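You operate a simulated robot arm through the tools that you are given. There is no shell and no other tool.

You run a simulated robot arm. Do the job below in one go: nothing can be reset, and whatever is moved stays where it is left.

## Task
Tack the short tube to the turning plate on both sides.
Fine: dotted side first, torch parked while you turn the plate half round by its knob; the tube is over 60 C after; welder, gas and extractor may stay on as found. Set down upright: short tube.

It is judged by the outcome, as a careful person would: the job done as asked, and still so three seconds after it is handed in. It fails if anything else is knocked over, pushed out of place, dropped, spilled or broken.

## Robot
A 7-joint arm with a two-finger parallel gripper, fixed in place. Base frame: the origin is at the foot of the arm, x ahead of it, y to its left, z up; the work surface is at about z = 850. Lengths are in mm, angles in degrees, forces in N, time in s.
With the tool pointing down near the work surface it reaches from about 300 to 700 mm from the base axis. Its first joint turns from -66.0 to 66.0 degrees. Payload 1.57 kg.
The tool frame sits at the grasp point between the pads (the TCP): z along the fingers, y along the line on which they close. The tips reach 30 mm beyond it. Largest opening 110 mm; finger width 24, thickness 12; the body of the gripper, 48 by 112 mm, starts 78 mm behind the TCP.
Orientation is that of the tool frame in the base frame, as a unit quaternion [w, x, y, z]. With the fingers straight down and closing along the base's y, the tool's x points along the base's -x, its y along +y and its z along -z.

## Interface
- The arm moves only by the tool servo_tool. Its argument "steps" is a list of rows, each a list of 6 numbers: the shift along the tool's x, y, z in units of 25 mm (1.0 is 25 mm), then the turn, a rotation vector about the tool's x, y, z in units of 4 degrees (1.0 is 4 degrees). In form: [[tx, ty, tz, rx, ry, rz], ...]. A call has 1 to 20 rows; each row shifts and turns the commanded pose from where the row before left it, along the tool's axes as they then stand. "grip" is the finger opening in mm, from 0 to 110, set as the call begins (left out, the last holds). A call with a number of a shift or a turn outside -1 to 1 is refused whole. A row lasts 0.2 s, in which the tool goes at most 50 mm and 8.6 degrees; a call with a longer step from one row to the next is refused whole, and so is a gripper value outside its range. A pose out of reach is approached as far as the arm can. The call stops where the force on the tool passes 90 N (or 10 N more than at its start, if that is more) or the arm is blocked; 0.2 s more then pass. Each finger travels about 108 mm/s and halts on what it meets, pressing with about 41 N; the grip force reading is that of the motor and also rises with nothing between the fingers. The clock runs only during rows and for 0.2 s after the last one: add rows that do not move to give the fingers time. It gives the time, the measured TCP pose, the force on the tool (base axes), the opening and the grip force at its end, in the units of the frame above (readings bear some noise), with the torque about the TCP (base axes, N m) and any sound that the robot's microphone picked up.
- Cameras (640 x 400 px; columns grow to the right, rows downward): "scene" is fixed at [107, -383.1, 1405.2]; the picture's right is [0.99, -0.17, 0.00], its down [-0.09, -0.55, -0.83] and it looks along [0.14, 0.82, -0.55] (base axes); focal length 329 px, centre (320, 200). "wrist" rides on the gripper at [70, 16, -141] in the tool frame; the picture's right is [-0.23, 0.97, 0.00], its down [-0.86, -0.20, -0.48] and it looks along [-0.47, -0.11, 0.88] (tool axes); focal length 222 px, centre (320, 200). There is no depth. A picture from a camera that has moved, and an enlarged one, comes with that camera's place and axes in the base frame and with its lens. The place of the scene camera against the robot may be out by one fixed shift of up to 25 mm in any direction.
- grab_frame(camera): a new picture of that camera. The clock stands still meanwhile.
- zoom(camera, box): a new picture of the part [left, top, right, bottom] of that camera's present view, enlarged. The clock stands still meanwhile.
- sign_off(): hands the job in; it is judged then, once.

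Places have to be worked out from the pictures, the camera data and where the tool is seen. Open the gripper and draw the arm clear of the work before you hand the job in, unless the task says otherwise.

The tools are called after "Request:" as a command line: name --pt "numbers of a row" for each row, then --argument value for the rest, lists and objects as JSON in quotes. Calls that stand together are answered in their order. servo_tool: Moves the arm, as the interface text tells. Its arguments: {"type":"object","properties":{"steps":{"type":"array"},"grip":{"type":"number"}},"required":["steps"]} The other tools are called the same way: grab_frame (camera) takes a picture; zoom (camera, box) takes an enlarged picture of a part of a camera's view; sign_off () hands the job in.

At the start:

```text
clock: 0.0
ee_pos: [282.3, 217.0, 1178.9]
orientation: [0.0, 0.0, 1.0, 0.0]
ft_force: [0.2, 0.4, 0.3]
ft_torque: [0.03, 0.01, -0.03]
gripper_width: 110.0
gripper_force: 0.0
```

scene: 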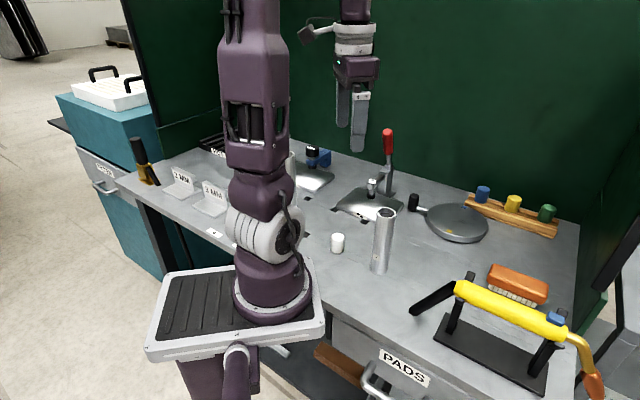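
wrist: 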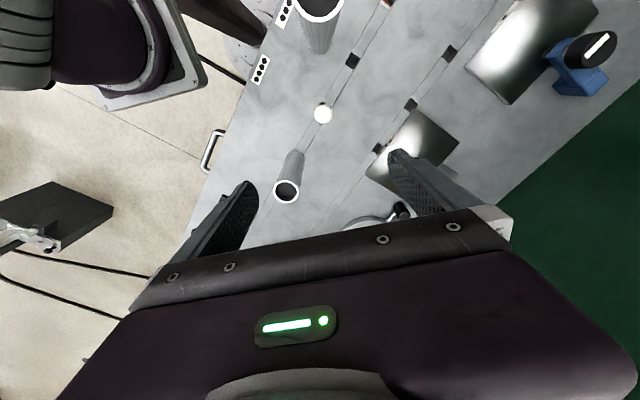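

I start by looking closer at the scene to find out what the objects on the bench are before moving anything.

Request:
zoom --camera "scene" --box '[280, 120, 440, 220]'

Request:
zoom --camera "scene" --box '[280, 180, 440, 280]'

Request:
zoom --camera "scene" --box '[400, 180, 640, 400]'

Request:
zoom --camera "scene" --box '[110, 120, 270, 250]'

Request:
zoom --camera "wrist" --box '[240, 0, 480, 240]'

Request:
zoom --camera "wrist" --box '[400, 0, 640, 150]'

```text
4.00 times, centred on (360, 170) of scene
camera zoom: at [107.0, -383.1, 1405.2], right [0.99, -0.17, 0.0], down [-0.09, -0.55, -0.83], along [0.14, 0.82, -0.55], focal length 1316 px, centre (160, 320)
```

zoom: 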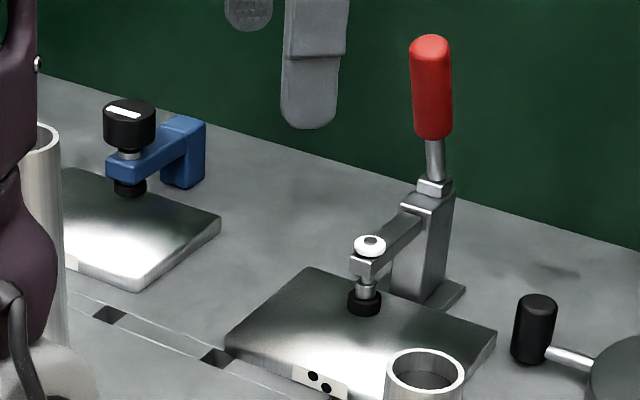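

```text
4.00 times, centred on (360, 230) of scene
camera zoom: at [107.0, -383.1, 1405.2], right [0.99, -0.17, 0.0], down [-0.09, -0.55, -0.83], along [0.14, 0.82, -0.55], focal length 1316 px, centre (160, 80)
```

zoom: 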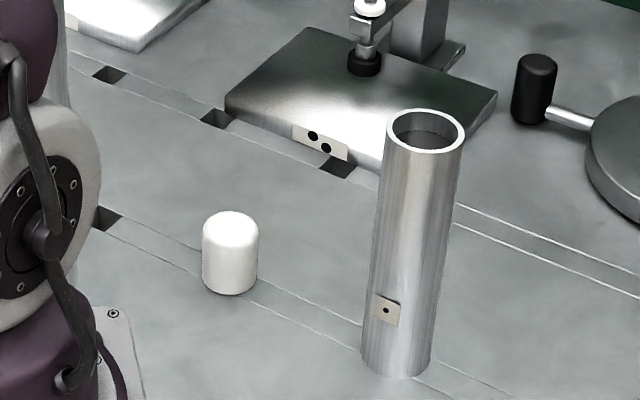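

```text
1.82 times, centred on (520, 290) of scene
camera zoom: at [107.0, -383.1, 1405.2], right [0.99, -0.17, 0.0], down [-0.09, -0.55, -0.83], along [0.14, 0.82, -0.55], focal length 598 px, centre (-44, 36)
```

zoom: 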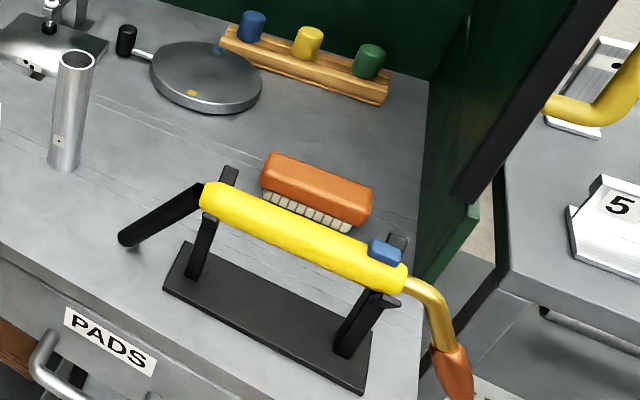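

```text
3.08 times, centred on (190, 185) of scene
camera zoom: at [107.0, -383.1, 1405.2], right [0.99, -0.17, 0.0], down [-0.09, -0.55, -0.83], along [0.14, 0.82, -0.55], focal length 1012 px, centre (720, 246)
```

zoom: 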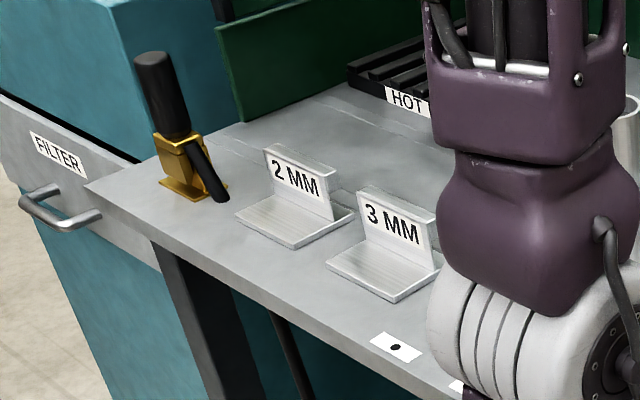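

```text
1.67 times, centred on (360, 120) of wrist
camera zoom: at [212.0, 233.9, 1320.6], right [0.23, 0.97, 0.0], down [0.86, -0.2, 0.48], along [0.47, -0.11, -0.88], focal length 370 px, centre (253, 333)
```

zoom: 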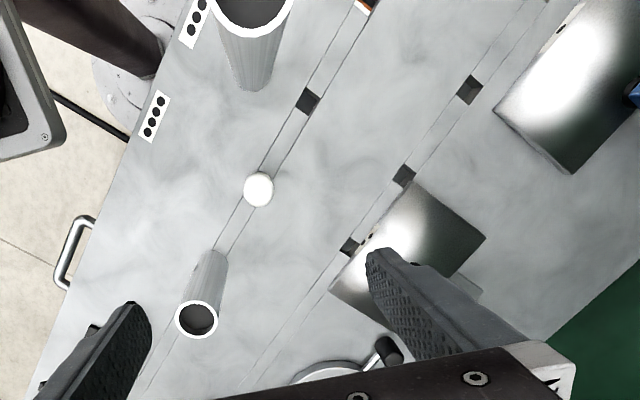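

```text
2.67 times, centred on (520, 75) of wrist
camera zoom: at [212.0, 233.9, 1320.6], right [0.23, 0.97, 0.0], down [0.86, -0.2, 0.48], along [0.47, -0.11, -0.88], focal length 592 px, centre (-213, 533)
```

zoom: 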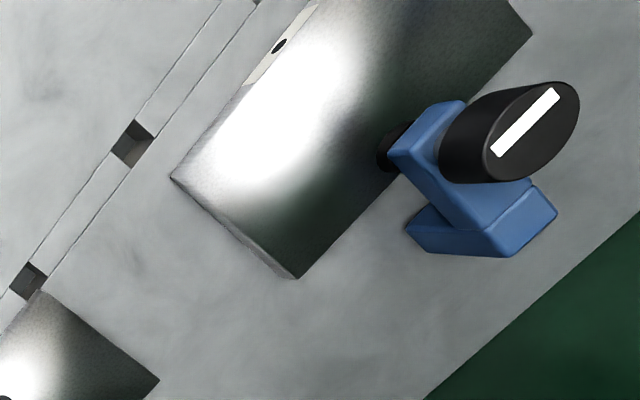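

The bench runs diagonally; the tube with a one-dot label stands near (330,125), the round plate with a black knob near (590,245), and the torch lies on a stand near (490,-70). I move the wrist camera to look at the round plate from above, staying high.

Request:
servo_tool --pt "-0.84 0 0.2 0 0 0" --pt "-0.84 0 0.2 0 0 0" --pt "-0.84 0 0.2 0 0 0" --pt "-0.84 0 0.2 0 0 0" --pt "-0.84 0 0.2 0 0 0" --pt "-0.84 0 0.2 0 0 0" --pt "-0.84 0 0.2 0 0 0"

Request:
grab_frame --camera "wrist"

Request:
grab_frame --camera "scene"

```text
clock: 1.6
ee_pos: [428.3, 217.7, 1143.1]
orientation: [0.0, -0.001, 1.0, 0.0]
ft_force: [-0.1, -0.2, -0.6]
ft_torque: [0.0, 0.02, 0.01]
gripper_width: 109.9
gripper_force: 0.0
```

```text
taken
camera wrist: at [360.2, 234.2, 1285.0], right [0.23, 0.97, 0.0], down [0.86, -0.2, 0.48], along [0.47, -0.11, -0.88], focal length 222 px, centre (320, 200)
```

wrist: 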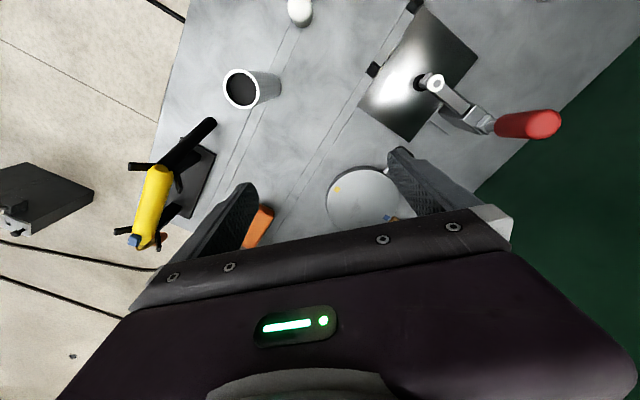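

```text
taken
```

scene: 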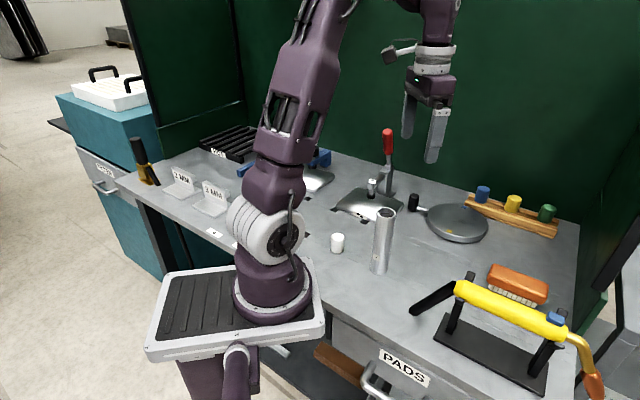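

Request:
zoom --camera "wrist" --box '[300, 120, 460, 230]'

Request:
zoom --camera "wrist" --box '[100, 100, 280, 260]'

Request:
zoom --camera "wrist" --box '[200, 0, 480, 140]'

Request:
zoom --camera "scene" --box '[390, 170, 600, 310]'

Request:
zoom --camera "scene" --box '[160, 110, 370, 250]'

```text
3.64 times, centred on (380, 175) of wrist
camera zoom: at [360.2, 234.2, 1285.0], right [0.23, 0.97, 0.0], down [0.86, -0.2, 0.48], along [0.47, -0.11, -0.88], focal length 808 px, centre (102, 291)
```

zoom: 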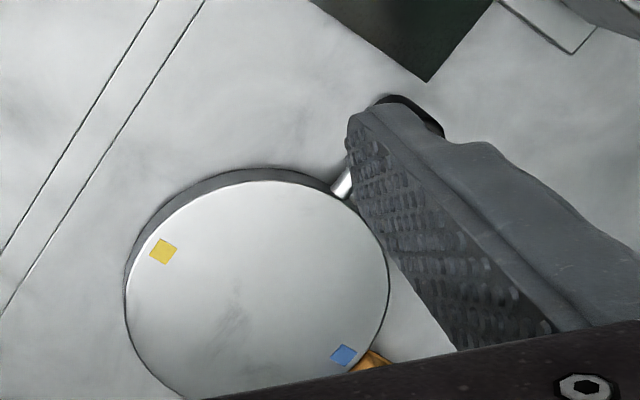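

```text
2.50 times, centred on (190, 180) of wrist
camera zoom: at [360.2, 234.2, 1285.0], right [0.23, 0.97, 0.0], down [0.86, -0.2, 0.48], along [0.47, -0.11, -0.88], focal length 555 px, centre (645, 250)
```

zoom: 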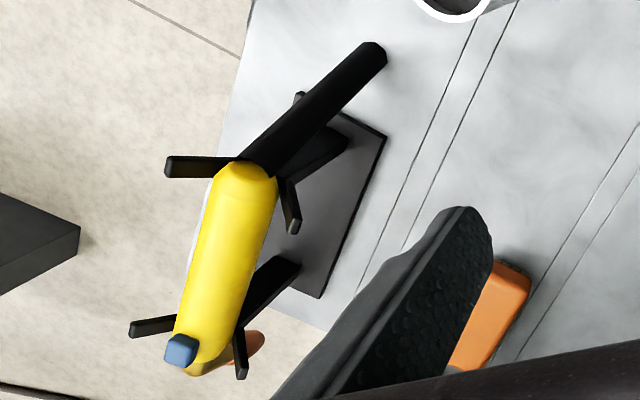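

```text
2.29 times, centred on (340, 70) of wrist
camera zoom: at [360.2, 234.2, 1285.0], right [0.23, 0.97, 0.0], down [0.86, -0.2, 0.48], along [0.47, -0.11, -0.88], focal length 508 px, centre (274, 497)
```

zoom: 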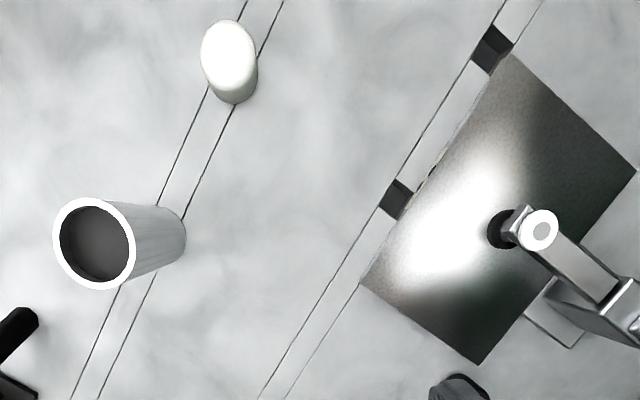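

```text
2.86 times, centred on (495, 240) of scene
camera zoom: at [107.0, -383.1, 1405.2], right [0.99, -0.17, 0.0], down [-0.09, -0.55, -0.83], along [0.14, 0.82, -0.55], focal length 940 px, centre (-180, 86)
```

zoom: 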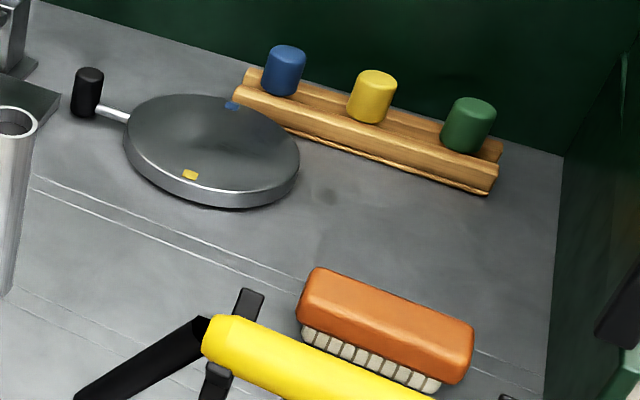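

```text
2.86 times, centred on (265, 180) of scene
camera zoom: at [107.0, -383.1, 1405.2], right [0.99, -0.17, 0.0], down [-0.09, -0.55, -0.83], along [0.14, 0.82, -0.55], focal length 940 px, centre (477, 257)
```

zoom: 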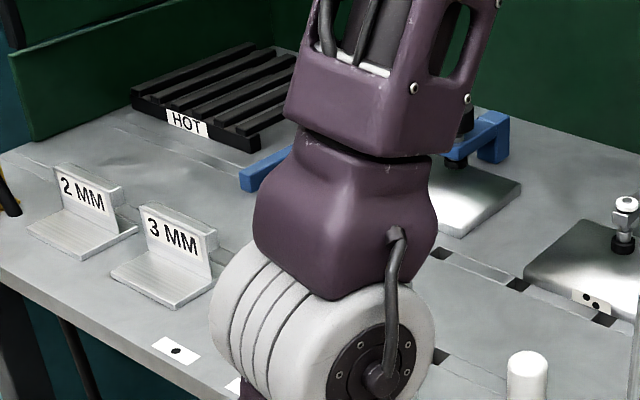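

The round plate carries a yellow mark on its front side and a blue one at the back, with the knob arm to the left. There was a second tube behind the arm, so I'll look at the left part of the bench to compare tubes: move back, then yaw the tool so the camera faces left.

Request:
servo_tool --pt "0.8 0.13 -0.2 0 0 0" --pt "0.8 0.13 -0.2 0 0 0" --pt "0.8 0.13 -0.2 0 0 0" --pt "0.8 0.13 -0.2 0 0 0" --pt "0.8 0.13 -0.2 0 0 0" --pt "0.8 0.13 -0.2 0 0 0" --pt "0.8 0.13 -0.2 0 0 0" --pt "0.8 0.13 -0.2 0 0 0"

Request:
servo_tool --pt "0 0 0 0 0 -1" --pt "0 0 0 0 0 -1" --pt "0 0 0 0 0 -1" --pt "0 0 0 0 0 -1" --pt "0 0 0 0 0 -1" --pt "0 0 0 0 0 -1" --pt "0 0 0 0 0 -1" --pt "0 0 0 0 0 -1" --pt "0 0 0 0 0 -1" --pt "0 0 0 0 0 -1" --pt "0 0 0 0 0 -1" --pt "0 0 0 0 0 -1" --pt "0 0 0 0 0 -1" --pt "0 0 0 0 0 -1" --pt "0 0 0 0 0 -1" --pt "0 0 0 0 0 -1" --pt "0 0 0 0 0 -1" --pt "0 0 0 0 0 -1"

Request:
grab_frame --camera "wrist"

```text
clock: 3.4
ee_pos: [268.3, 242.7, 1183.7]
orientation: [0.0, 0.0, 1.0, 0.0]
ft_force: [-0.5, 0.0, -0.9]
ft_torque: [0.0, -0.01, 0.02]
gripper_width: 110.0
gripper_force: 0.1
```

```text
clock: 7.2
ee_pos: [268.6, 243.3, 1182.4]
orientation: [0.001, -0.588, 0.809, 0.0]
ft_force: [-0.4, 0.2, -0.2]
ft_torque: [0.03, -0.03, -0.03]
gripper_width: 110.0
gripper_force: 0.0
```

```text
taken
camera wrist: at [231.8, 181.9, 1325.6], right [-0.86, 0.52, 0.0], down [0.45, 0.75, 0.48], along [0.25, 0.41, -0.88], focal length 222 px, centre (320, 200)
```

wrist: 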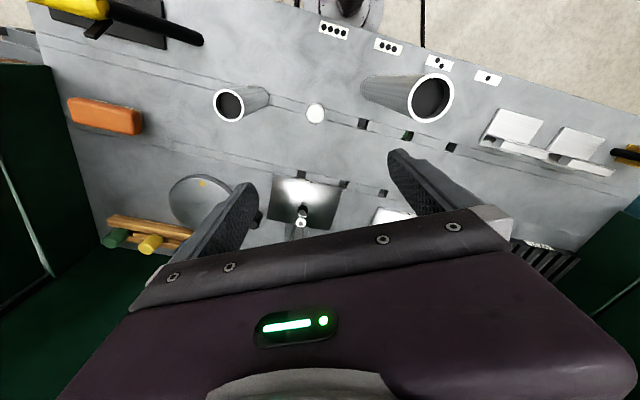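

Request:
zoom --camera "wrist" --box '[200, 60, 480, 240]'

Request:
zoom --camera "wrist" --box '[300, 0, 640, 160]'

Request:
zoom --camera "wrist" --box '[60, 140, 280, 260]'

Request:
zoom --camera "scene" --box '[200, 120, 420, 280]'

```text
2.22 times, centred on (340, 150) of wrist
camera zoom: at [231.8, 181.9, 1325.6], right [-0.86, 0.52, 0.0], down [0.45, 0.75, 0.48], along [0.25, 0.41, -0.88], focal length 494 px, centre (276, 311)
```

zoom: 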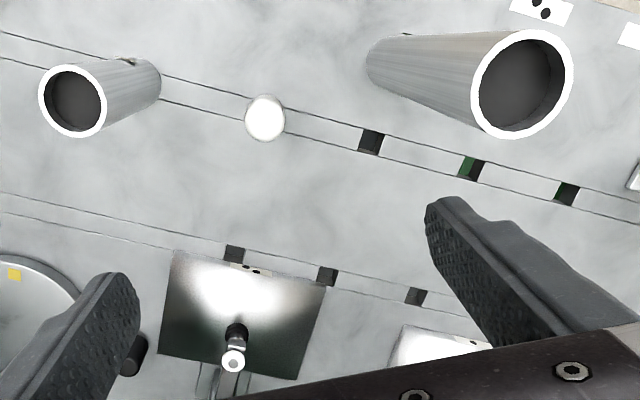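

```text
1.88 times, centred on (470, 80) of wrist
camera zoom: at [231.8, 181.9, 1325.6], right [-0.86, 0.52, 0.0], down [0.45, 0.75, 0.48], along [0.25, 0.41, -0.88], focal length 418 px, centre (38, 426)
```

zoom: 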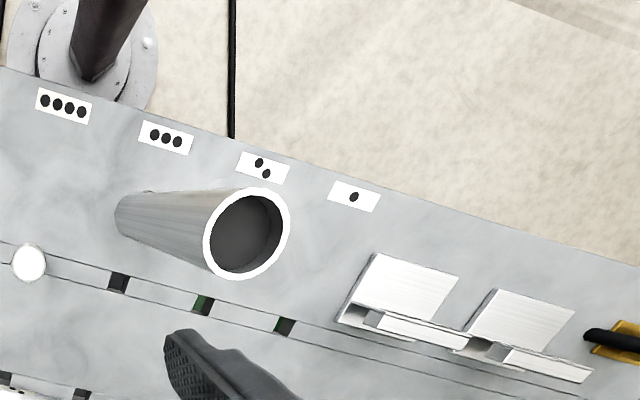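

```text
2.91 times, centred on (170, 200) of wrist
camera zoom: at [231.8, 181.9, 1325.6], right [-0.86, 0.52, 0.0], down [0.45, 0.75, 0.48], along [0.25, 0.41, -0.88], focal length 646 px, centre (756, 200)
```

zoom: 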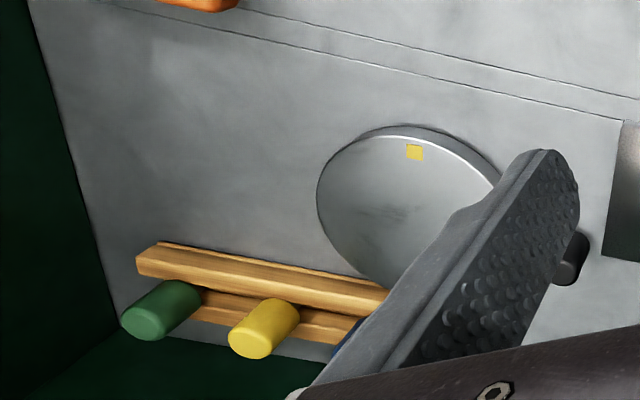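

```text
2.50 times, centred on (310, 200) of scene
camera zoom: at [107.0, -383.1, 1405.2], right [0.99, -0.17, 0.0], down [-0.09, -0.55, -0.83], along [0.14, 0.82, -0.55], focal length 822 px, centre (345, 200)
```

zoom: 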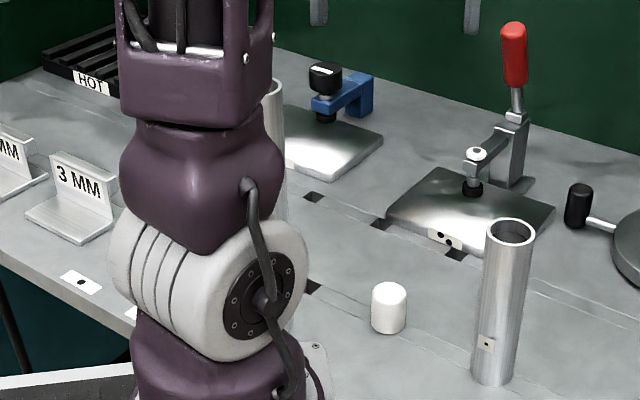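

The left tube is clearly taller (about 275 mm) than the front one (about 150 mm, near (350,143)), so the front tube with the dot label is the short tube. Next I inspect the torch: I move over to it and turn the camera back.

Request:
servo_tool --pt "0.857 -0.74 0.1 0 0 1" --pt "0.857 -0.74 0.1 0 0 0" --pt "0.857 -0.74 0.1 0 0 0" --pt "0.857 -0.74 0.1 0 0 0" --pt "0.857 -0.74 0.1 0 0 0" --pt "0.857 -0.74 0.1 0 0 0" --pt "0.857 -0.74 0.1 0 0 0" --pt "0.857 -0.74 0.1 0 0 0" --pt "0.857 -0.74 0.1 0 0 0" --pt "0.857 -0.74 0.1 0 0 0" --pt "0.857 -0.74 0.1 0 0 0" --pt "0.857 -0.74 0.1 0 0 0"

Request:
servo_tool --pt "0 0 0 0 0 1" --pt "0 0 0 0 0 1" --pt "0 0 0 0 0 1" --pt "0 0 0 0 0 1" --pt "0 0 0 0 0 1" --pt "0 0 0 0 0 1" --pt "0 0 0 0 0 1" --pt "0 0 0 0 0 1" --pt "0 0 0 0 0 1" --pt "0 0 0 0 0 1" --pt "0 0 0 0 0 1" --pt "0 0 0 0 0 1" --pt "0 0 0 0 0 1" --pt "0 0 0 0 0 1" --pt "0 0 0 0 0 1" --pt "0 0 0 0 0 1" --pt "0 0 0 0 0 1"

Request:
grab_frame --camera "wrist"

Request:
grab_frame --camera "scene"

```text
clock: 9.8
ee_pos: [379.5, -78.7, 1154.9]
orientation: [0.0, -0.559, 0.829, 0.0]
ft_force: [0.4, 0.5, -0.6]
ft_torque: [-0.02, -0.01, 0.02]
gripper_width: 110.0
gripper_force: 0.0
```

```text
clock: 13.4
ee_pos: [378.8, -77.3, 1153.7]
orientation: [0.0, 0.001, 1.0, 0.0]
ft_force: [-0.6, -0.8, -0.2]
ft_torque: [0.03, 0.0, -0.02]
gripper_width: 110.1
gripper_force: 0.1
```

```text
taken
camera wrist: at [310.4, -60.9, 1295.8], right [0.23, 0.97, 0.0], down [0.85, -0.2, 0.48], along [0.47, -0.11, -0.88], focal length 222 px, centre (320, 200)
```

wrist: 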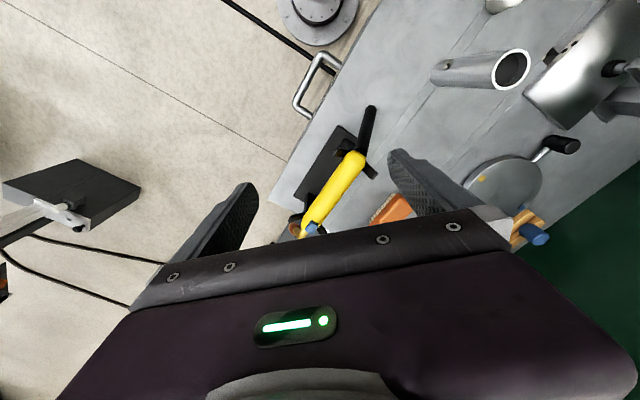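

```text
taken
```

scene: 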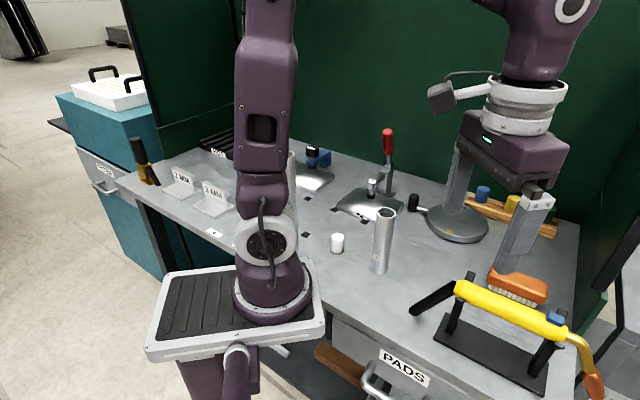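

Request:
servo_tool --pt "-0.6 0.5 0.4 0 0 1" --pt "0 0 0.4 0 0 1" --pt "0 0 0.4 0 0 1" --pt "0 0 0.4 0 0 1" --pt "0 0 0 0 0 1" --pt "0 0 0 0 0 1" --pt "0 0 0 0 0 1" --pt "0 0 0 0 0 1" --pt "0 0 0 0 0 1" --pt "0 0 0 0 0 1" --pt "0 0 0 0 0 0.7"

Request:
grab_frame --camera "wrist"

Request:
zoom --camera "scene" --box '[400, 250, 640, 400]'

```text
clock: 15.8
ee_pos: [394.0, -65.3, 1114.1]
orientation: [0.0, 0.365, 0.931, 0.0]
ft_force: [-0.5, 0.7, 0.0]
ft_torque: [-0.01, 0.0, -0.04]
gripper_width: 110.0
gripper_force: 0.1
```

```text
taken
camera wrist: at [355.1, -5.6, 1255.8], right [0.83, 0.56, 0.0], down [0.49, -0.73, 0.48], along [0.27, -0.4, -0.88], focal length 222 px, centre (320, 200)
```

wrist: 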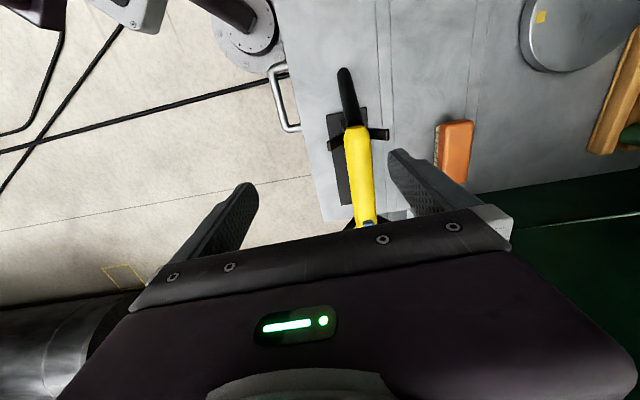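

```text
2.67 times, centred on (520, 325) of scene
camera zoom: at [107.0, -383.1, 1405.2], right [0.99, -0.17, 0.0], down [-0.09, -0.55, -0.83], along [0.14, 0.82, -0.55], focal length 877 px, centre (-213, -133)
```

zoom: 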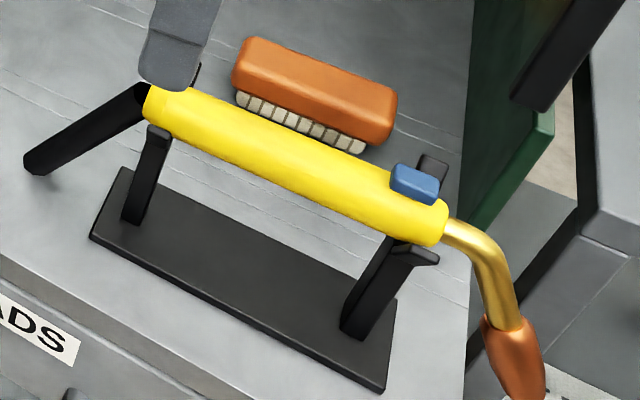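

Request:
servo_tool --pt "1 0 0 0 0 0" --pt "1 0 0 0 0 0" --pt "1 0 0.5 0 0 0" --pt "1 0 0.5 0 0 0" --pt "0 0.5 0.5 0 0 0" --pt "0 0.5 0.5 0 0 0"

Request:
grab_frame --camera "wrist"

Request:
zoom --camera "wrist" --box '[260, 80, 440, 250]'

```text
clock: 17.2
ee_pos: [338.9, 22.6, 1062.5]
orientation: [-0.001, 0.364, 0.931, 0.0]
ft_force: [-0.9, 0.6, 0.9]
ft_torque: [-0.03, 0.01, 0.03]
gripper_width: 110.2
gripper_force: 0.1
```

```text
taken
camera wrist: at [298.8, 81.5, 1205.4], right [0.83, 0.56, 0.0], down [0.49, -0.73, 0.48], along [0.27, -0.4, -0.88], focal length 222 px, centre (320, 200)
```

wrist: 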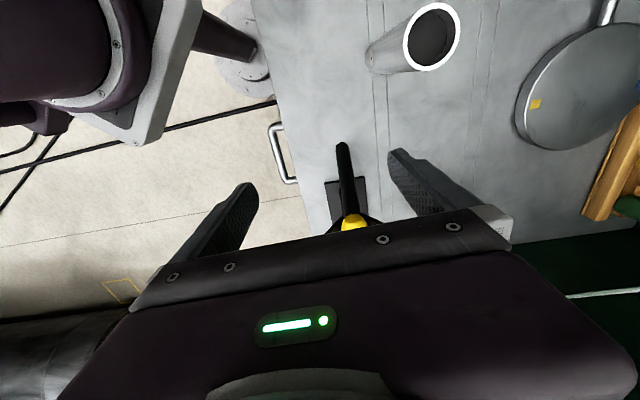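

```text
2.35 times, centred on (350, 165) of wrist
camera zoom: at [298.8, 81.5, 1205.4], right [0.83, 0.56, 0.0], down [0.49, -0.73, 0.48], along [0.27, -0.4, -0.88], focal length 523 px, centre (249, 282)
```

zoom: 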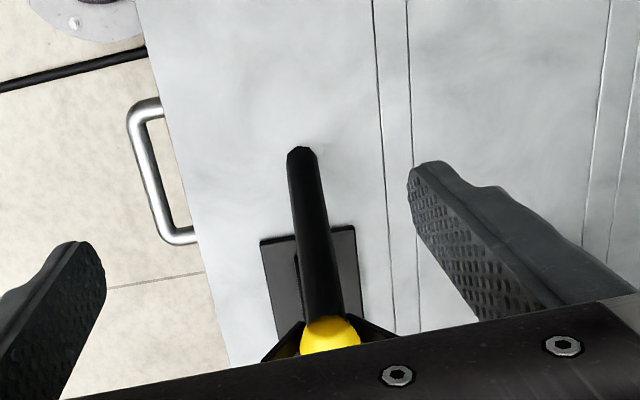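

The camera sees the region behind the gripper, so I move forward past the torch's neck end instead, raised a little.

Request:
servo_tool --pt "-1 0 -0.2 0 0 0" --pt "-1 0 -0.2 0 0 0" --pt "-1 0 -0.2 0 0 0" --pt "-1 0 -0.2 0 0 0" --pt "-1 0 -0.2 0 0 0" --pt "-1 0 -0.2 0 0 0" --pt "-1 0 -0.2 0 0 0" --pt "-1 0 -0.2 0 0 0" --pt "-1 0 0 0 0 0"

Request:
grab_frame --camera "wrist"

Request:
zoom --camera "wrist" --box '[260, 60, 440, 250]'

```text
clock: 19.2
ee_pos: [502.2, -130.9, 1103.4]
orientation: [0.0, 0.365, 0.931, 0.0]
ft_force: [0.0, -0.6, 0.0]
ft_torque: [0.0, 0.01, -0.02]
gripper_width: 109.8
gripper_force: 0.0
```

```text
taken
camera wrist: at [463.7, -72.2, 1245.3], right [0.83, 0.56, 0.0], down [0.49, -0.73, 0.48], along [0.27, -0.4, -0.88], focal length 222 px, centre (320, 200)
```

wrist: 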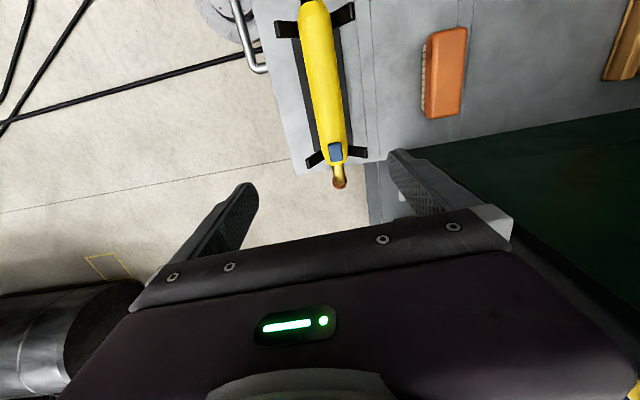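

```text
2.11 times, centred on (350, 155) of wrist
camera zoom: at [463.7, -72.2, 1245.3], right [0.83, 0.56, 0.0], down [0.49, -0.73, 0.48], along [0.27, -0.4, -0.88], focal length 468 px, centre (257, 295)
```

zoom: 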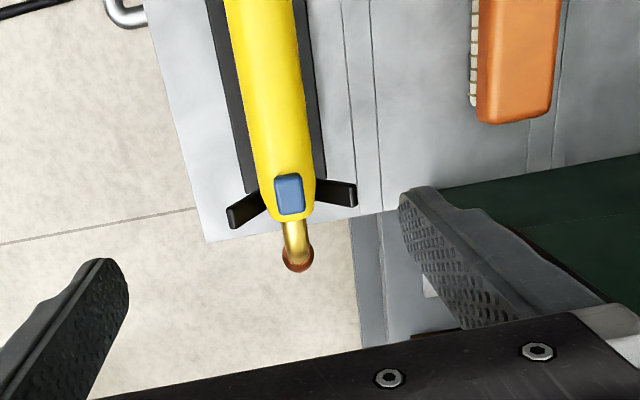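

The torch handle's axis runs along (0.71,-0.71) at about z 960, with a blue trigger on top near the neck and the neck bending down at the right end. I want a side view of the neck and nozzle, so I swing the camera to look forward with a slight pitch from the robot side.

Request:
servo_tool --pt "0.34 -0.8 0.6 0 0 0" --pt "0.34 -0.8 0.6 0 0 0" --pt "0.34 -0.8 0.6 0 0 0" --pt "0.34 -0.8 0.6 0 0 0" --pt "0 0 0 0 0 -1" --pt "0 0 0 0 0 -1" --pt "0 0 0 0 0 -1" --pt "0 0 0 0 0 -1" --pt "0 0 0 0 0 -1" --pt "0 0 0 0 0 -1" --pt "0 0 0 0 0 -1" --pt "0 0 0 0 0 -1" --pt "0 0 0 0 0 -1" --pt "0 0 0 0 0 -1" --pt "0 0 0 0 0 -0.7"

Request:
servo_tool --pt "0 0 0 0 -1 0" --pt "0 0 0 0 -1 0" --pt "0 0 0 0 -1 0" --pt "0 0 0 0 -1 0" --pt "0 0 0 0 -1 0" --pt "0 0 0 0 -1 0"

Request:
grab_frame --camera "wrist"

```text
clock: 22.4
ee_pos: [425.0, -167.3, 1043.5]
orientation: [0.0, 0.001, 1.0, 0.001]
ft_force: [0.6, 0.2, -0.4]
ft_torque: [0.03, 0.02, 0.02]
gripper_width: 110.2
gripper_force: 0.1
```

```text
clock: 23.8
ee_pos: [423.5, -168.4, 1044.5]
orientation: [0.209, 0.0, 0.978, -0.001]
ft_force: [0.4, -0.9, 0.3]
ft_torque: [0.02, 0.0, 0.01]
gripper_width: 110.0
gripper_force: 0.1
```

```text
taken
camera wrist: at [303.1, -150.9, 1144.9], right [0.21, 0.97, 0.09], down [0.59, -0.2, 0.79], along [0.78, -0.11, -0.61], focal length 222 px, centre (320, 200)
```

wrist: 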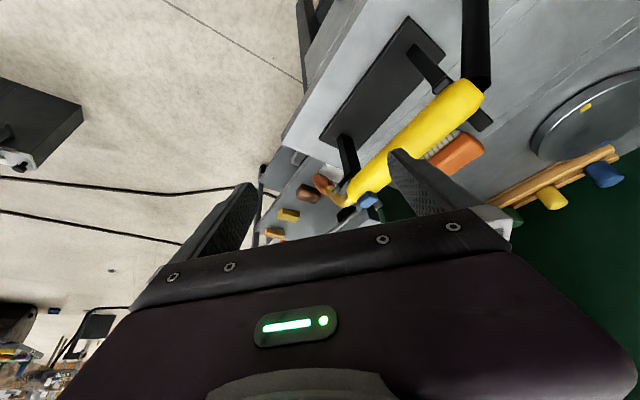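

Request:
zoom --camera "wrist" --box '[300, 60, 500, 230]'

Request:
zoom --camera "wrist" --box '[250, 140, 410, 240]'

Request:
grab_frame --camera "scene"

```text
2.35 times, centred on (400, 145) of wrist
camera zoom: at [303.1, -150.9, 1144.9], right [0.21, 0.97, 0.09], down [0.59, -0.2, 0.79], along [0.78, -0.11, -0.61], focal length 523 px, centre (132, 329)
```

zoom: 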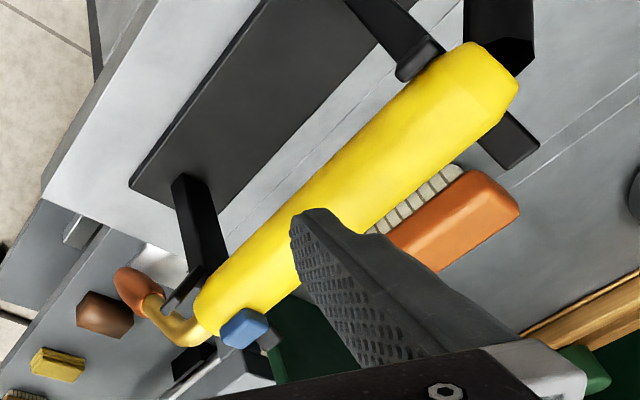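

```text
4.00 times, centred on (330, 190) of wrist
camera zoom: at [303.1, -150.9, 1144.9], right [0.21, 0.97, 0.09], down [0.59, -0.2, 0.79], along [0.78, -0.11, -0.61], focal length 888 px, centre (280, 240)
```

zoom: 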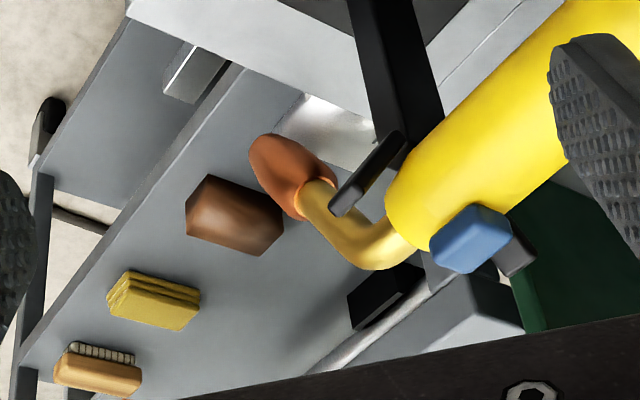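

```text
taken
```

scene: 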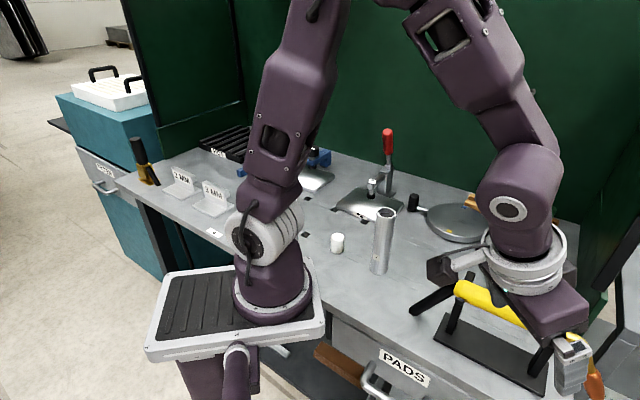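

The trigger sits at about (521,-125,991) on top of the handle, and the nozzle tip at about (592,-197,868): about 98 mm below the handle axis, pointing steeply down and forward. Now I unpitch, rise, and measure the turning plate from above.

Request:
servo_tool --pt "0 0 -0.5 0 1 0" --pt "0 0 -0.5 0 1 0" --pt "0 0 -0.5 0 1 0" --pt "0 0 -0.5 0 1 0" --pt "0 0 -0.5 0 1 0" --pt "0 0 -0.5 0 1 0" --pt "0 1 -0.5 0 0 0" --pt "0 1 -0.5 0 0 0" --pt "0 1 0 0 0 0" --pt "-0.2 1 0 0 0 0" --pt "-0.2 1 0 0 0 0" --pt "-0.2 1 0 0 0 0" --pt "-0.2 1 0 0 0 0" --pt "-0.2 1 0 0 0 0" --pt "-0.2 1 0 0 0 0" --pt "-0.2 1 0 0 0 0" --pt "-0.2 1 0 0 0 0" --pt "-0.2 1 0 0 0 0" --pt "-0.2 1 0 0 0 0" --pt "-0.2 1 0 0 0 0"

Request:
servo_tool --pt "0 1 0 0 0 0" --pt "0 1 0 0 0 0" --pt "-0.5 0 0 0 0 0"

Request:
grab_frame --camera "wrist"

Request:
zoom --camera "wrist" --box '[240, 60, 440, 220]'

```text
clock: 28.0
ee_pos: [461.6, 183.9, 1139.3]
orientation: [-0.001, -0.001, 1.0, 0.0]
ft_force: [-0.4, 0.2, -0.5]
ft_torque: [-0.01, -0.01, 0.0]
gripper_width: 109.8
gripper_force: 0.1
```

```text
clock: 28.8
ee_pos: [472.7, 233.9, 1140.3]
orientation: [0.0, 0.0, 1.0, 0.0]
ft_force: [0.1, 0.3, 1.0]
ft_torque: [-0.01, 0.0, 0.01]
gripper_width: 109.8
gripper_force: 0.1
```

```text
taken
camera wrist: at [404.3, 249.9, 1283.0], right [0.23, 0.97, 0.0], down [0.86, -0.2, 0.48], along [0.47, -0.11, -0.88], focal length 222 px, centre (320, 200)
```

wrist: 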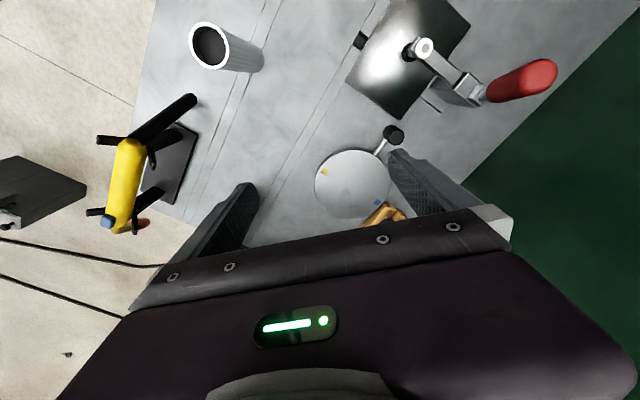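

```text
2.50 times, centred on (340, 140) of wrist
camera zoom: at [404.3, 249.9, 1283.0], right [0.23, 0.97, 0.0], down [0.86, -0.2, 0.48], along [0.47, -0.11, -0.88], focal length 555 px, centre (270, 350)
```

zoom: 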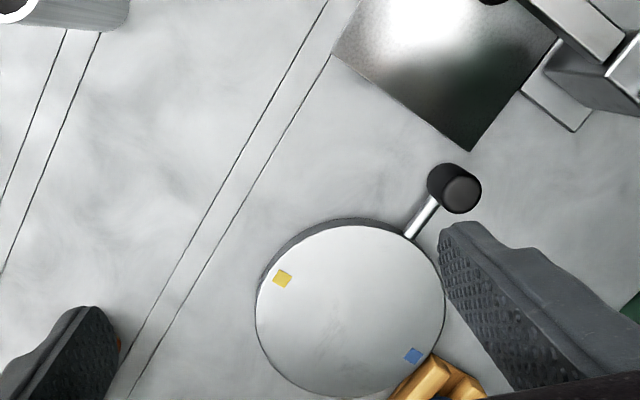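

From two views, the plate centre is about (609,268) with its top at z≈871, knob at about (521,356,897), and the short tube axis at (351,147) with its rim at z≈1010. I check the tube's dot direction once more and move above the tube with the fingers turned to close along the bench length.

Request:
servo_tool --pt "0.974 -0.695 0 0 0 0" --pt "0.974 -0.695 0 0 0 0" --pt "0.974 -0.695 0 0 0 0" --pt "0.974 -0.695 0 0 0 0" --pt "0.974 -0.695 0 0 0 0" --pt "0 0 0 0 0 -0.9375" --pt "0 0 0 0 0 -0.9375" --pt "0 0 0 0 0 -0.9375" --pt "0 0 0 0 0 -0.9375" --pt "0 0 0 0 0 -0.9375" --pt "0 0 0 0 0 -0.9375" --pt "0 0 0 0 0 -0.9375" --pt "0 0 0 0 0 -0.9375" --pt "0 0 0 0 0 -0.9375" --pt "0 0 0 0 0 -0.9375" --pt "0 0 0 0 0 -0.9375" --pt "0 0 0 0 0 -0.9375"

Request:
zoom --camera "scene" --box '[350, 195, 430, 285]'

Request:
grab_frame --camera "wrist"

Request:
grab_frame --camera "scene"

```text
clock: 32.4
ee_pos: [351.6, 146.3, 1140.1]
orientation: [0.0, -0.384, 0.923, 0.0]
ft_force: [0.2, 0.3, -0.4]
ft_torque: [-0.01, -0.02, 0.0]
gripper_width: 109.8
gripper_force: 0.0
```

```text
4.44 times, centred on (390, 240) of scene
camera zoom: at [107.0, -383.1, 1405.2], right [0.99, -0.17, 0.0], down [-0.09, -0.55, -0.83], along [0.14, 0.82, -0.55], focal length 1462 px, centre (9, 22)
```

zoom: 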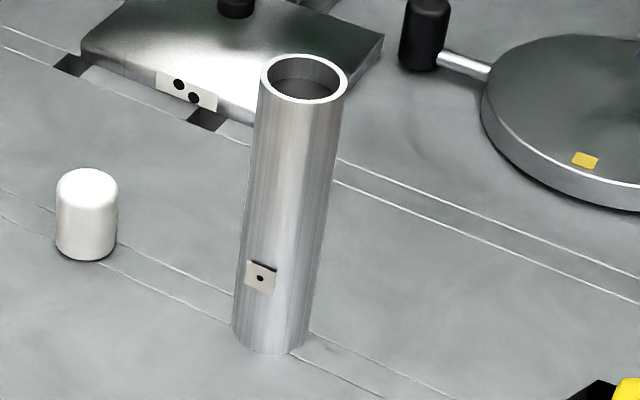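

```text
taken
camera wrist: at [291.6, 108.0, 1282.8], right [-0.53, 0.85, 0.0], down [0.75, 0.46, 0.48], along [0.41, 0.25, -0.88], focal length 222 px, centre (320, 200)
```

wrist: 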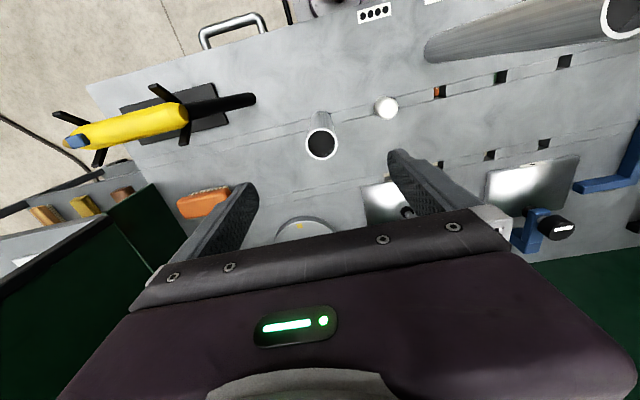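

```text
taken
```

scene: 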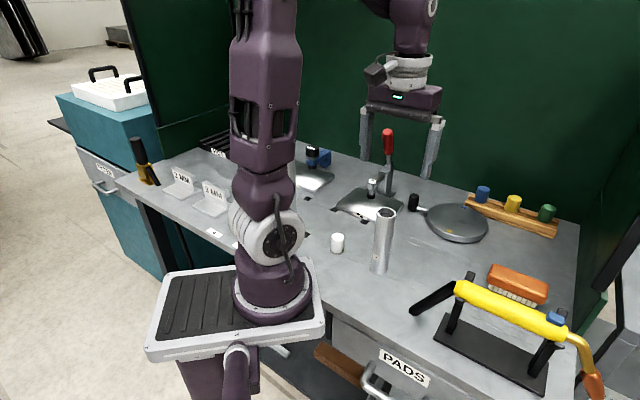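

The tube rim checks out at (352,147); its dot faces about 218°, i.e. the bench front. I descend straight around it and close.

Request:
servo_tool --pt "0 0 0.825 0 0 0" --pt "0 0 0.825 0 0 0" --pt "0 0 0.825 0 0 0" --pt "0 0 0.825 0 0 0" --pt "0 0 0.825 0 0 0" --pt "0 0 0.825 0 0 0" --pt "0 0 0.825 0 0 0" --pt "0 0 0.825 0 0 0" --pt "0 0 0 0 0 0"

Request:
servo_tool --pt "0 0 0 0 0 0" --pt "0 0 0 0 0 0" --pt "0 0 0 0 0 0" --pt "0 0 0 0 0 0" --pt "0 0 0 0 0 0" --grip 25

Request:
grab_frame --camera "scene"

```text
clock: 34.4
ee_pos: [351.4, 145.1, 975.2]
orientation: [0.001, -0.382, 0.924, 0.0]
ft_force: [-0.6, -0.3, 0.9]
ft_torque: [0.0, -0.01, -0.02]
gripper_width: 110.1
gripper_force: 0.2
```

```text
clock: 35.6
ee_pos: [351.3, 144.9, 975.5]
orientation: [-0.001, -0.382, 0.924, 0.0]
ft_force: [-0.8, 0.8, 2.5]
ft_torque: [0.18, 0.01, 0.03]
gripper_width: 39.0
gripper_force: 40.6
```

```text
taken
```

scene: 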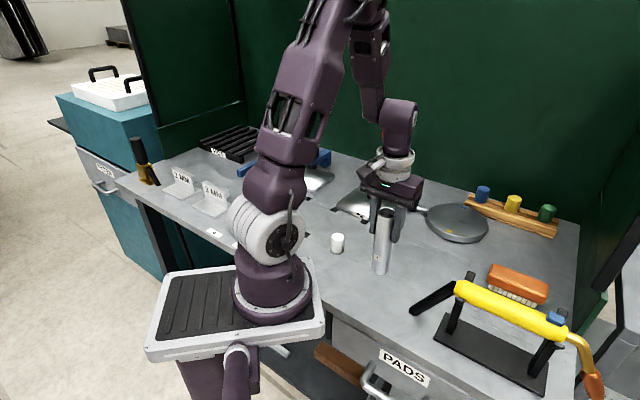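

Gripped at 39 mm. I lift 75 mm and carry the tube over to the plate centre.

Request:
servo_tool --pt "0 0 -0.5 0 0 0" --pt "0 0 -0.8 0 0 0" --pt "0 0 -0.8 0 0 0" --pt "0 0 -0.9 0 0 0" --pt "-0.769 -0.272 0 0 0 0" --pt "-0.769 -0.272 0 0 0 0" --pt "-0.769 -0.272 0 0 0 0" --pt "-0.769 -0.272 0 0 0 0" --pt "-0.769 -0.272 0 0 0 0" --pt "-0.769 -0.272 0 0 0 0" --pt "-0.769 -0.272 0 0 0 0" --pt "-0.769 -0.272 0 0 0 0" --pt "-0.769 -0.272 0 0 0 0" --pt "-0.769 -0.272 0 0 0 0" --pt "-0.769 -0.272 0 0 0 0" --pt "-0.769 -0.272 0 0 0 0" --pt "-0.769 -0.272 0 0 0 0" --pt "-0.769 -0.272 0 0 0 0" --pt "0 0 0 0 0 -0.75" --pt "0 0 0 0 0 -0.75"

Request:
grab_frame --camera "scene"

Request:
grab_frame --camera "wrist"

Request:
zoom --camera "scene" --box '[380, 150, 540, 250]'

```text
clock: 39.8
ee_pos: [602.0, 275.0, 1050.5]
orientation: [0.0, -0.431, 0.902, 0.001]
ft_force: [-1.0, 0.4, -1.3]
ft_torque: [-0.06, 0.0, -0.02]
gripper_width: 38.8
gripper_force: 40.6
out of reach, approached as far as the arm can: row 18, 19
```

```text
taken
```

scene: 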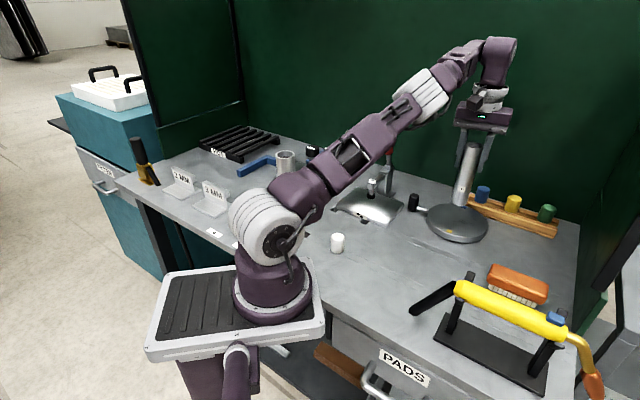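

```text
taken
camera wrist: at [546.3, 231.0, 1192.3], right [-0.61, 0.79, 0.0], down [0.69, 0.54, 0.48], along [0.38, 0.29, -0.88], focal length 222 px, centre (320, 200)
```

wrist: 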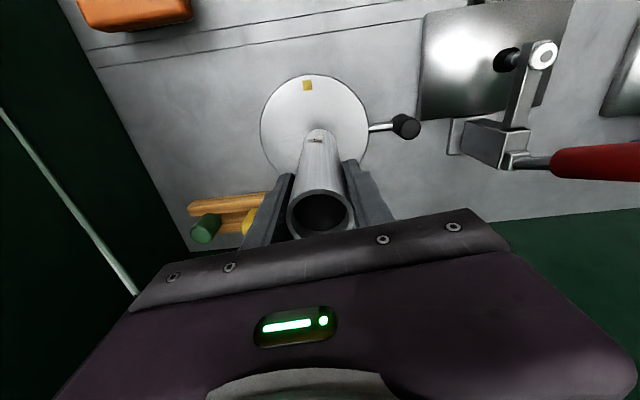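

```text
4.00 times, centred on (460, 200) of scene
camera zoom: at [107.0, -383.1, 1405.2], right [0.99, -0.17, 0.0], down [-0.09, -0.55, -0.83], along [0.14, 0.82, -0.55], focal length 1316 px, centre (-240, 200)
```

zoom: 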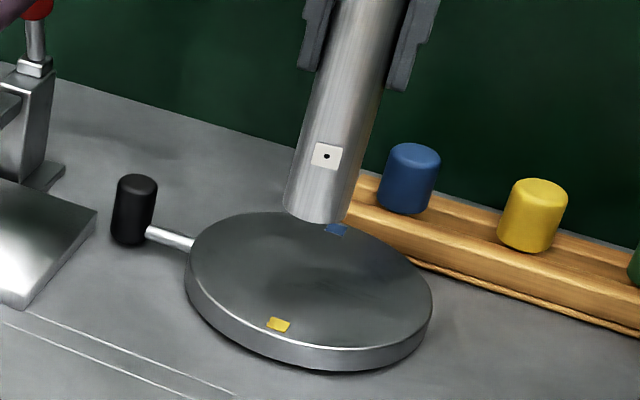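

The top of the arc was just out of reach at that height (tool at (602,275)); lower down reach grows. I lower 37 mm first and re-read.

Request:
servo_tool --pt "0 0 0.5 0 0 0" --pt "0 0 0.5 0 0 0" --pt "0 0 0.5 0 0 0" --pt "0 0 0 0 0 0"

Request:
grab_frame --camera "wrist"

Request:
zoom --camera "scene" --box '[380, 150, 540, 250]'

```text
clock: 40.8
ee_pos: [601.9, 275.1, 1013.4]
orientation: [0.0, -0.432, 0.902, 0.0]
ft_force: [-0.7, 0.0, -1.7]
ft_torque: [0.02, 0.02, 0.04]
gripper_width: 39.0
gripper_force: 40.5
```

```text
taken
camera wrist: at [546.2, 231.0, 1155.1], right [-0.61, 0.79, 0.0], down [0.69, 0.54, 0.48], along [0.38, 0.29, -0.88], focal length 222 px, centre (320, 200)
```

wrist: 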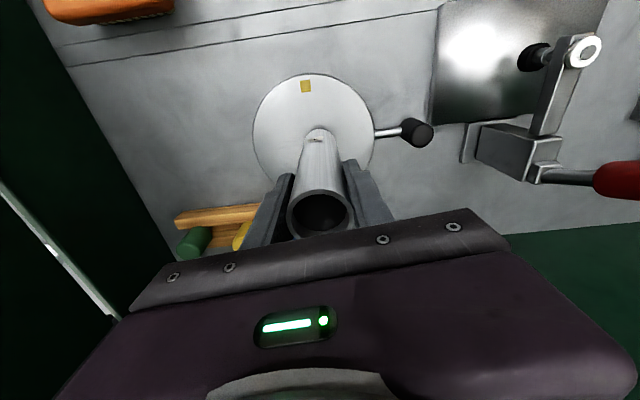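

```text
4.00 times, centred on (460, 200) of scene
camera zoom: at [107.0, -383.1, 1405.2], right [0.99, -0.17, 0.0], down [-0.09, -0.55, -0.83], along [0.14, 0.82, -0.55], focal length 1316 px, centre (-240, 200)
```

zoom: 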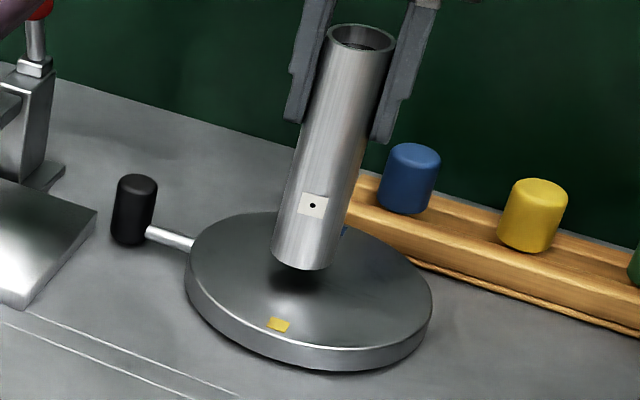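

Reach is fine here. I shift sideways by about 9.5 mm to the plate centre and lower most of the remaining gap.

Request:
servo_tool --pt "0.028 -0.19 0 0 0 0" --pt "0.028 -0.19 0 0 0 0" --pt "0 0 0.1 0 0 0" --pt "0 0 0.1 0 0 0" --pt "0 0 0.1 0 0 0" --pt "0 0 0 0 0 0"

Request:
zoom --camera "scene" --box '[380, 150, 540, 250]'

```text
clock: 42.2
ee_pos: [609.2, 267.2, 1005.1]
orientation: [0.0, -0.431, 0.902, 0.0]
ft_force: [-0.7, -0.2, -1.2]
ft_torque: [0.0, 0.01, 0.01]
gripper_width: 38.8
gripper_force: 41.3
```

```text
4.00 times, centred on (460, 200) of scene
camera zoom: at [107.0, -383.1, 1405.2], right [0.99, -0.17, 0.0], down [-0.09, -0.55, -0.83], along [0.14, 0.82, -0.55], focal length 1316 px, centre (-240, 200)
```

zoom: 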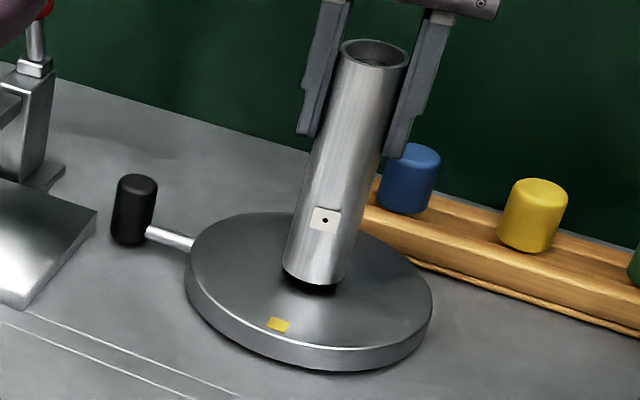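

Well centred. I lower in small steps until contact shows in the force.

Request:
servo_tool --pt "0 0 0.08 0 0 0" --pt "0 0 0.08 0 0 0" --pt "0 0 0.08 0 0 0" --pt "0 0 0 0 0 0"

Request:
zoom --camera "scene" --box '[420, 190, 500, 240]'

```text
clock: 43.2
ee_pos: [609.2, 267.4, 999.2]
orientation: [0.0, -0.431, 0.902, 0.001]
ft_force: [0.7, 0.1, -2.3]
ft_torque: [-0.02, 0.02, -0.02]
gripper_width: 39.0
gripper_force: 40.8
```

```text
8.00 times, centred on (460, 215) of scene
camera zoom: at [107.0, -383.1, 1405.2], right [0.99, -0.17, 0.0], down [-0.09, -0.55, -0.83], along [0.14, 0.82, -0.55], focal length 2631 px, centre (-800, 80)
```

zoom: 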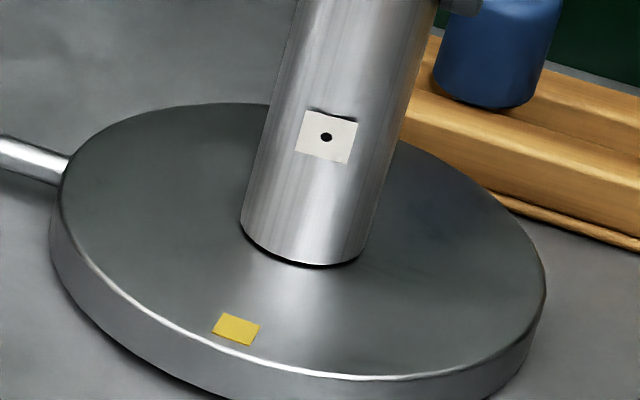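

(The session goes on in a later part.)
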